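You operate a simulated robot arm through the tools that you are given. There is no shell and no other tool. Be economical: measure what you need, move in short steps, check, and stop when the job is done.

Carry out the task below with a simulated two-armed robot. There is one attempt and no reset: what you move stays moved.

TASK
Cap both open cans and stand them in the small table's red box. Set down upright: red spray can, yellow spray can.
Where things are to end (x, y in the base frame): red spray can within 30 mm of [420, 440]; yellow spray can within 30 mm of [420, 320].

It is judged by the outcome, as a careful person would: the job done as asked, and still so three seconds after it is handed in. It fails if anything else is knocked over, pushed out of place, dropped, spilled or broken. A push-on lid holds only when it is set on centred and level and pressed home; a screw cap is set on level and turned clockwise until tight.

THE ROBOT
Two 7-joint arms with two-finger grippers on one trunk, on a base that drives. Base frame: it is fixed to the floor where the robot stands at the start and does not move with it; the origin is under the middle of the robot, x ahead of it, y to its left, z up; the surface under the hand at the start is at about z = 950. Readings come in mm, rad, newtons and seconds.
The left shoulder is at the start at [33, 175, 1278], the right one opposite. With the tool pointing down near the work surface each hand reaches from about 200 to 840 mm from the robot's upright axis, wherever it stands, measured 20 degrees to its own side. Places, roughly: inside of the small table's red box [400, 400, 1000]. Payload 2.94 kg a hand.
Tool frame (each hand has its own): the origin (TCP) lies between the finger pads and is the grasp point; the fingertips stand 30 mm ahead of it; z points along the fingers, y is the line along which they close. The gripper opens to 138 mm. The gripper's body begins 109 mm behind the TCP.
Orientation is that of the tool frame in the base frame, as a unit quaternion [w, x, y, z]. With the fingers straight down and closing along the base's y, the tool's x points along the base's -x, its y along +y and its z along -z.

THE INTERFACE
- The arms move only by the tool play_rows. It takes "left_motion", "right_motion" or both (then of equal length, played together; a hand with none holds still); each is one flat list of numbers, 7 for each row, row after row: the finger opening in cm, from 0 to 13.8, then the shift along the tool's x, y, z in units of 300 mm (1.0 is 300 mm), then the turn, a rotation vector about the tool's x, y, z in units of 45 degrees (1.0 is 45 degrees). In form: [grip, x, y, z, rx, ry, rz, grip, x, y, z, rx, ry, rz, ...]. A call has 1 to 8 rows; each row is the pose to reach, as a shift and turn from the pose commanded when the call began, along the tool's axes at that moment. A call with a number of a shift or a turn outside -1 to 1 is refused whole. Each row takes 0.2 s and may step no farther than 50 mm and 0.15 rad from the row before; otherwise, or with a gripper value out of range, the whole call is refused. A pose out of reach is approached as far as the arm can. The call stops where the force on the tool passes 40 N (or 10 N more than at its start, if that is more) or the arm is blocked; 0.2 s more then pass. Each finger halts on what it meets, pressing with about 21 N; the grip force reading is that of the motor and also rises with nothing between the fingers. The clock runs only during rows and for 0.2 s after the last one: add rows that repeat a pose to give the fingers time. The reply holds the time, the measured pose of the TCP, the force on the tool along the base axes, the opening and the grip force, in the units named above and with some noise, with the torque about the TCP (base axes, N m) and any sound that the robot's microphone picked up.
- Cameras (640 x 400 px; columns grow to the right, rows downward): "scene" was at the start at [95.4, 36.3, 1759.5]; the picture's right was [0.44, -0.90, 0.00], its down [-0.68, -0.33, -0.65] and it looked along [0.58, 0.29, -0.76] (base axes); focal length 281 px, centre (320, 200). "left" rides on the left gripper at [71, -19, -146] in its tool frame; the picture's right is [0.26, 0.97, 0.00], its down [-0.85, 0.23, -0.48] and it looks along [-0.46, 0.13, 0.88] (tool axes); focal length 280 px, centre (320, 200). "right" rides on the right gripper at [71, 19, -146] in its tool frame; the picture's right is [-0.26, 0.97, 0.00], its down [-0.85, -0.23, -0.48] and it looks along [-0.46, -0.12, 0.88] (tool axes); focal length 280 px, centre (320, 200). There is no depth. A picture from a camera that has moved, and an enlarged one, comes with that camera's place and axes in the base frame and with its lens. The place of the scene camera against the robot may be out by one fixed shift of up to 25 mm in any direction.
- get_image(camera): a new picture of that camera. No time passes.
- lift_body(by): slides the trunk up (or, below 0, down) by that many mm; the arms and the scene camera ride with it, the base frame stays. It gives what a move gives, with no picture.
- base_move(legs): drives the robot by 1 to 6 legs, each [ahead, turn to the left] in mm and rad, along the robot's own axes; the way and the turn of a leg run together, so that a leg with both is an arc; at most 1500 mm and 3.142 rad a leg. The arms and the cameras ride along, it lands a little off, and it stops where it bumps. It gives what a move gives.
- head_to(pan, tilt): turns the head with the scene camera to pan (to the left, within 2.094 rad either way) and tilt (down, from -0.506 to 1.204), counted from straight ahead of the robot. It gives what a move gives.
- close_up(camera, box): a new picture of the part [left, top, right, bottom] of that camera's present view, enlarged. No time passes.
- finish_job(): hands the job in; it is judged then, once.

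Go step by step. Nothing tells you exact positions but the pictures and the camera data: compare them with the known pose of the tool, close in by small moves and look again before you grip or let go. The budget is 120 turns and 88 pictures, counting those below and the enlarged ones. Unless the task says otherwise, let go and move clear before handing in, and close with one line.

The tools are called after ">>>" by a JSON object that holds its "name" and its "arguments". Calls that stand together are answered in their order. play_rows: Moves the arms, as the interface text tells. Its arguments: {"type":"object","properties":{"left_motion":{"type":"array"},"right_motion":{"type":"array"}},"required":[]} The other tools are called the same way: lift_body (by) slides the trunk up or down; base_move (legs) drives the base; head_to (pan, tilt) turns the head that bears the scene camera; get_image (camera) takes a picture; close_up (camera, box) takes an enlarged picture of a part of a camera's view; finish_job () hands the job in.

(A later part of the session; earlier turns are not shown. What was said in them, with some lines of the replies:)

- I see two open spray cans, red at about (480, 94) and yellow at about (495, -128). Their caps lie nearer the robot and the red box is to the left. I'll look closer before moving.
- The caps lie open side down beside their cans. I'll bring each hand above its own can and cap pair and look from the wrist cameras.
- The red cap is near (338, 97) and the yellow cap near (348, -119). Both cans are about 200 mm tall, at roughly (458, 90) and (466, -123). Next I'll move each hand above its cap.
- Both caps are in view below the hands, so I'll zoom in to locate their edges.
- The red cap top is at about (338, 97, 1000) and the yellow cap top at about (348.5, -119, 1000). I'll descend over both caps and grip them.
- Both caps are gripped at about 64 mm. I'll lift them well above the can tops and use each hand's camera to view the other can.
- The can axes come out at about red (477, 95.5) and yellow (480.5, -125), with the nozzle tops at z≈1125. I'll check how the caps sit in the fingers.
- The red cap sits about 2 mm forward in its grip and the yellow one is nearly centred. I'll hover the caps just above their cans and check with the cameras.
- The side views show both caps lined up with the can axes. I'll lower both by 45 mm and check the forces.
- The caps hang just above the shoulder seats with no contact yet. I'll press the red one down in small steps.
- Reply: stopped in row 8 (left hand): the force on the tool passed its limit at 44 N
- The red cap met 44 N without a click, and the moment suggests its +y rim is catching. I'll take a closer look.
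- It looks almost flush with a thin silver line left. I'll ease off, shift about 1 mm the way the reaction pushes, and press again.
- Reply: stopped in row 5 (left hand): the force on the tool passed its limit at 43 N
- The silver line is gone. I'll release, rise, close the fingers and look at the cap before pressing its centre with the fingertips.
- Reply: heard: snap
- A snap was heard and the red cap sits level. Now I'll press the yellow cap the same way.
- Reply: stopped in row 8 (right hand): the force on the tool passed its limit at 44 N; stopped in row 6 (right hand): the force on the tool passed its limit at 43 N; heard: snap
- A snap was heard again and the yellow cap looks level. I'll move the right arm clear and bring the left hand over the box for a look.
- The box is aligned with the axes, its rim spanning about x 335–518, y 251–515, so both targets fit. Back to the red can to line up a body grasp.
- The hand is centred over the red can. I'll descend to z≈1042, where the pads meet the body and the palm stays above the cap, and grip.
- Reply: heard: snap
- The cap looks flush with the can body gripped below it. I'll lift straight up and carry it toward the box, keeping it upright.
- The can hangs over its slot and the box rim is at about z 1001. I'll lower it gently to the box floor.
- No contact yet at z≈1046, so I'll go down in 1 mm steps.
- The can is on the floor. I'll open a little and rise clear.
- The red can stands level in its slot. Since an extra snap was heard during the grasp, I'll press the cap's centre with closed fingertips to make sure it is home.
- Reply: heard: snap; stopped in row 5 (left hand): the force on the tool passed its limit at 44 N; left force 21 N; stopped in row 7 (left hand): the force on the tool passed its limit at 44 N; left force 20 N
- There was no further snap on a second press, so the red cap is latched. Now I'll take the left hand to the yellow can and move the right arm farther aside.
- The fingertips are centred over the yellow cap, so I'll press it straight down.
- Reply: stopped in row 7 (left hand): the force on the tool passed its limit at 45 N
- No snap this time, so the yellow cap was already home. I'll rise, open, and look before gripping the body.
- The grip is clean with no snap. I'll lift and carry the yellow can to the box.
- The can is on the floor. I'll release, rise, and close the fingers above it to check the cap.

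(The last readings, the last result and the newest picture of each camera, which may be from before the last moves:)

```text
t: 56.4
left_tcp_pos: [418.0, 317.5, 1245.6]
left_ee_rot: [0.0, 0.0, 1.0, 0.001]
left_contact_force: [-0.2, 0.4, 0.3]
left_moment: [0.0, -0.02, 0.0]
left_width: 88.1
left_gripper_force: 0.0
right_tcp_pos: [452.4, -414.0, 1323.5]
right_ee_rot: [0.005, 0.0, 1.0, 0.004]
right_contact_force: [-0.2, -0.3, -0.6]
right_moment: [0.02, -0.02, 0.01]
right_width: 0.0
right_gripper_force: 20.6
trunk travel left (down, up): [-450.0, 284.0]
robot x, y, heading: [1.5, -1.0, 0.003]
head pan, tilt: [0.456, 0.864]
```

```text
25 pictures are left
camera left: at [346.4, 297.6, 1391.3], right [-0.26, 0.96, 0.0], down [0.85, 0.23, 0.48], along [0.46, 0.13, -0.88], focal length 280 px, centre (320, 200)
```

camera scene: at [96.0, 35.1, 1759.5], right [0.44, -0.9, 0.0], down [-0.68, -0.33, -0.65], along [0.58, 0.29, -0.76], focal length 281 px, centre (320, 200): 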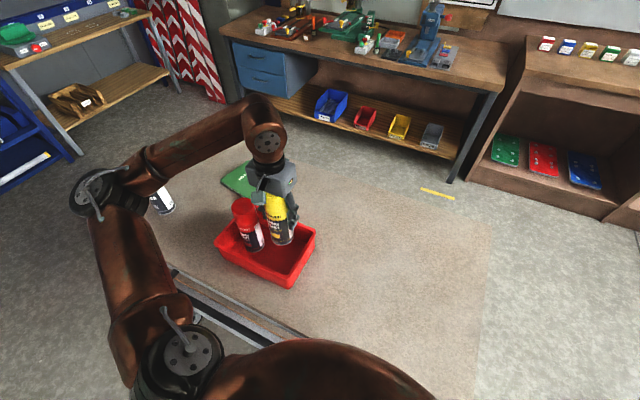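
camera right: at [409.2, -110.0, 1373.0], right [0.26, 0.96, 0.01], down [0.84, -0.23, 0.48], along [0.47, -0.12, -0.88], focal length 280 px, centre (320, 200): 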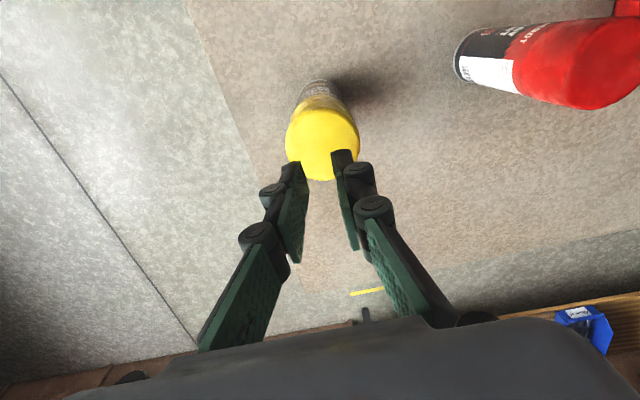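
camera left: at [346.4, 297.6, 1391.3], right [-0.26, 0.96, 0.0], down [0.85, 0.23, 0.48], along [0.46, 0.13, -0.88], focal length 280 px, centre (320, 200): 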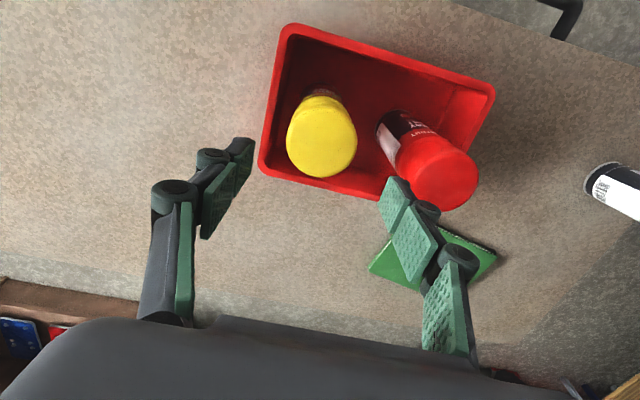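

Both cans stand in the box. I'll do one last confirming press on the yellow cap.

>>> {"name": "play_rows", "arguments": {"left_motion": [0, 0, 0, 0, 0, 0, 0, 0, 0, 0, 0, 0, 0, 0, 0, 0, 0, 0, 0, 0, 0, 0, 0, 0, 0, 0, 0, 0, 0, 0, 0, 0, 0, 0, 0, 0, 0, 0.005, 0.05, 0, 0, 0, 0, 0, 0.005, 0.13, 0, 0, 0, 0, 0, 0.005, 0.2, 0, 0, 0]}}

>>> {"name": "play_rows", "arguments": {"left_motion": [0, 0, 0, 0.01, 0, 0, 0, 0, 0, 0, 0.02, 0, 0, 0, 0, 0, 0, 0.03, 0, 0, 0, 0, 0, 0, 0.04, 0, 0, 0, 0, 0, 0, 0.05, 0, 0, 0, 0, 0, 0, 0.06, 0, 0, 0]}}

>>> {"name": "play_rows", "arguments": {"left_motion": [0, 0, 0, -0.1, 0, 0, 0, 0, 0, 0, -0.25, 0, 0, 0, 0, 0, 0, -0.4, 0, 0, 0, 0, 0, 0, -0.55, 0, 0, 0, 0, 0, 0, -0.65, 0, 0, 0]}}

>>> {"name": "get_image", "arguments": {"camera": "left"}}

>>> {"name": "close_up", "arguments": {"camera": "scene", "box": [200, 170, 330, 300]}}

```text
t: 58.2
left_tcp_pos: [418.1, 319.6, 1184.2]
left_ee_rot: [-0.001, 0.0, 1.0, 0.002]
left_contact_force: [-0.1, 0.5, 0.2]
left_moment: [0.01, 0.01, 0.0]
left_width: 0.0
left_gripper_force: 21.1
right_tcp_pos: [453.6, -412.6, 1323.4]
right_ee_rot: [0.005, 0.0, 1.0, 0.004]
right_contact_force: [0.0, 0.0, -0.9]
right_moment: [-0.01, 0.02, 0.01]
right_width: 0.0
right_gripper_force: 21.0
trunk travel left (down, up): [-450.0, 284.0]
robot x, y, heading: [-3.7, -0.8, -0.001]
head pan, tilt: [0.456, 0.864]
```

```text
t: 59.2
left_tcp_pos: [419.0, 319.4, 1177.7]
left_ee_rot: [0.004, -0.001, 1.0, -0.001]
left_contact_force: [-2.6, 2.5, 19.6]
left_moment: [0.04, 0.23, 0.01]
left_width: 5.9
left_gripper_force: 21.3
right_tcp_pos: [451.6, -412.1, 1324.0]
right_ee_rot: [0.005, 0.0, 1.0, 0.003]
right_contact_force: [0.2, -0.3, -0.2]
right_moment: [-0.03, 0.02, 0.01]
right_width: 0.0
right_gripper_force: 21.5
trunk travel left (down, up): [-450.0, 284.0]
robot x, y, heading: [1.3, -0.9, 0.004]
head pan, tilt: [0.456, 0.864]
stopped in row 5 (left hand): the force on the tool passed its limit at 44 N (the readings are from after the stop); the commanded pose is now the measured one
```

```text
t: 60.4
left_tcp_pos: [414.6, 319.9, 1369.8]
left_ee_rot: [0.004, -0.001, 1.0, 0.0]
left_contact_force: [0.6, -0.4, -0.3]
left_moment: [0.02, -0.04, -0.01]
left_width: 0.0
left_gripper_force: 20.6
right_tcp_pos: [450.9, -413.8, 1323.6]
right_ee_rot: [0.006, 0.0, 1.0, 0.004]
right_contact_force: [-0.6, -0.3, -0.4]
right_moment: [-0.02, -0.08, -0.04]
right_width: 0.0
right_gripper_force: 21.3
trunk travel left (down, up): [-450.0, 284.0]
robot x, y, heading: [1.5, 1.5, 0.004]
head pan, tilt: [0.456, 0.864]
```

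```text
24 pictures are left
camera left: at [342.7, 300.8, 1515.0], right [-0.26, 0.96, 0.0], down [0.84, 0.23, 0.48], along [0.47, 0.13, -0.88], focal length 280 px, centre (320, 200)
```

left: 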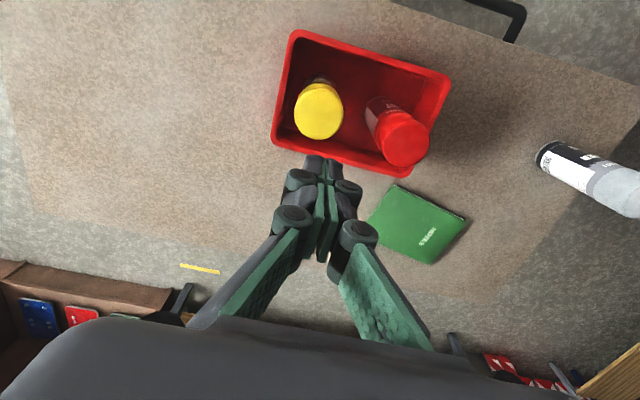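

```text
3.08 times, centred on (265, 235) of scene
camera zoom: at [94.6, 35.3, 1759.5], right [0.44, -0.9, 0.0], down [-0.68, -0.33, -0.65], along [0.58, 0.29, -0.76], focal length 865 px, centre (489, 92)
```

zoom: 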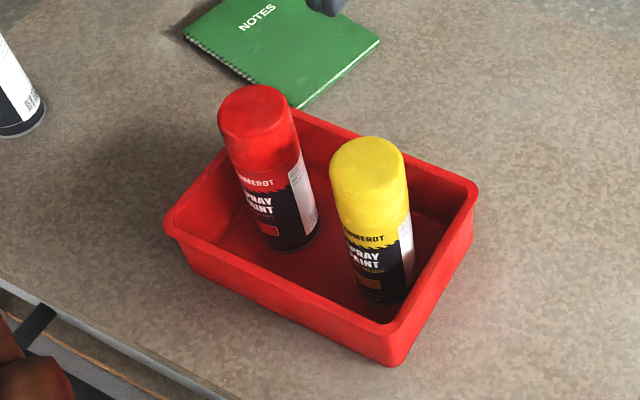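

Both cans stand upright in the box at their places, with caps level and at equal height. Both arms are clear, so I'm handing in.

>>> {"name": "finish_job", "arguments": {}}

```text
The job is handed in.
```

Both spray cans are capped and standing upright in the red box, red at about (419, 442) and yellow at about (418, 319). An extra snap came while I gripped the red can to move it, so I pressed its cap home again in the box. A last press on each cap gave no further snap.
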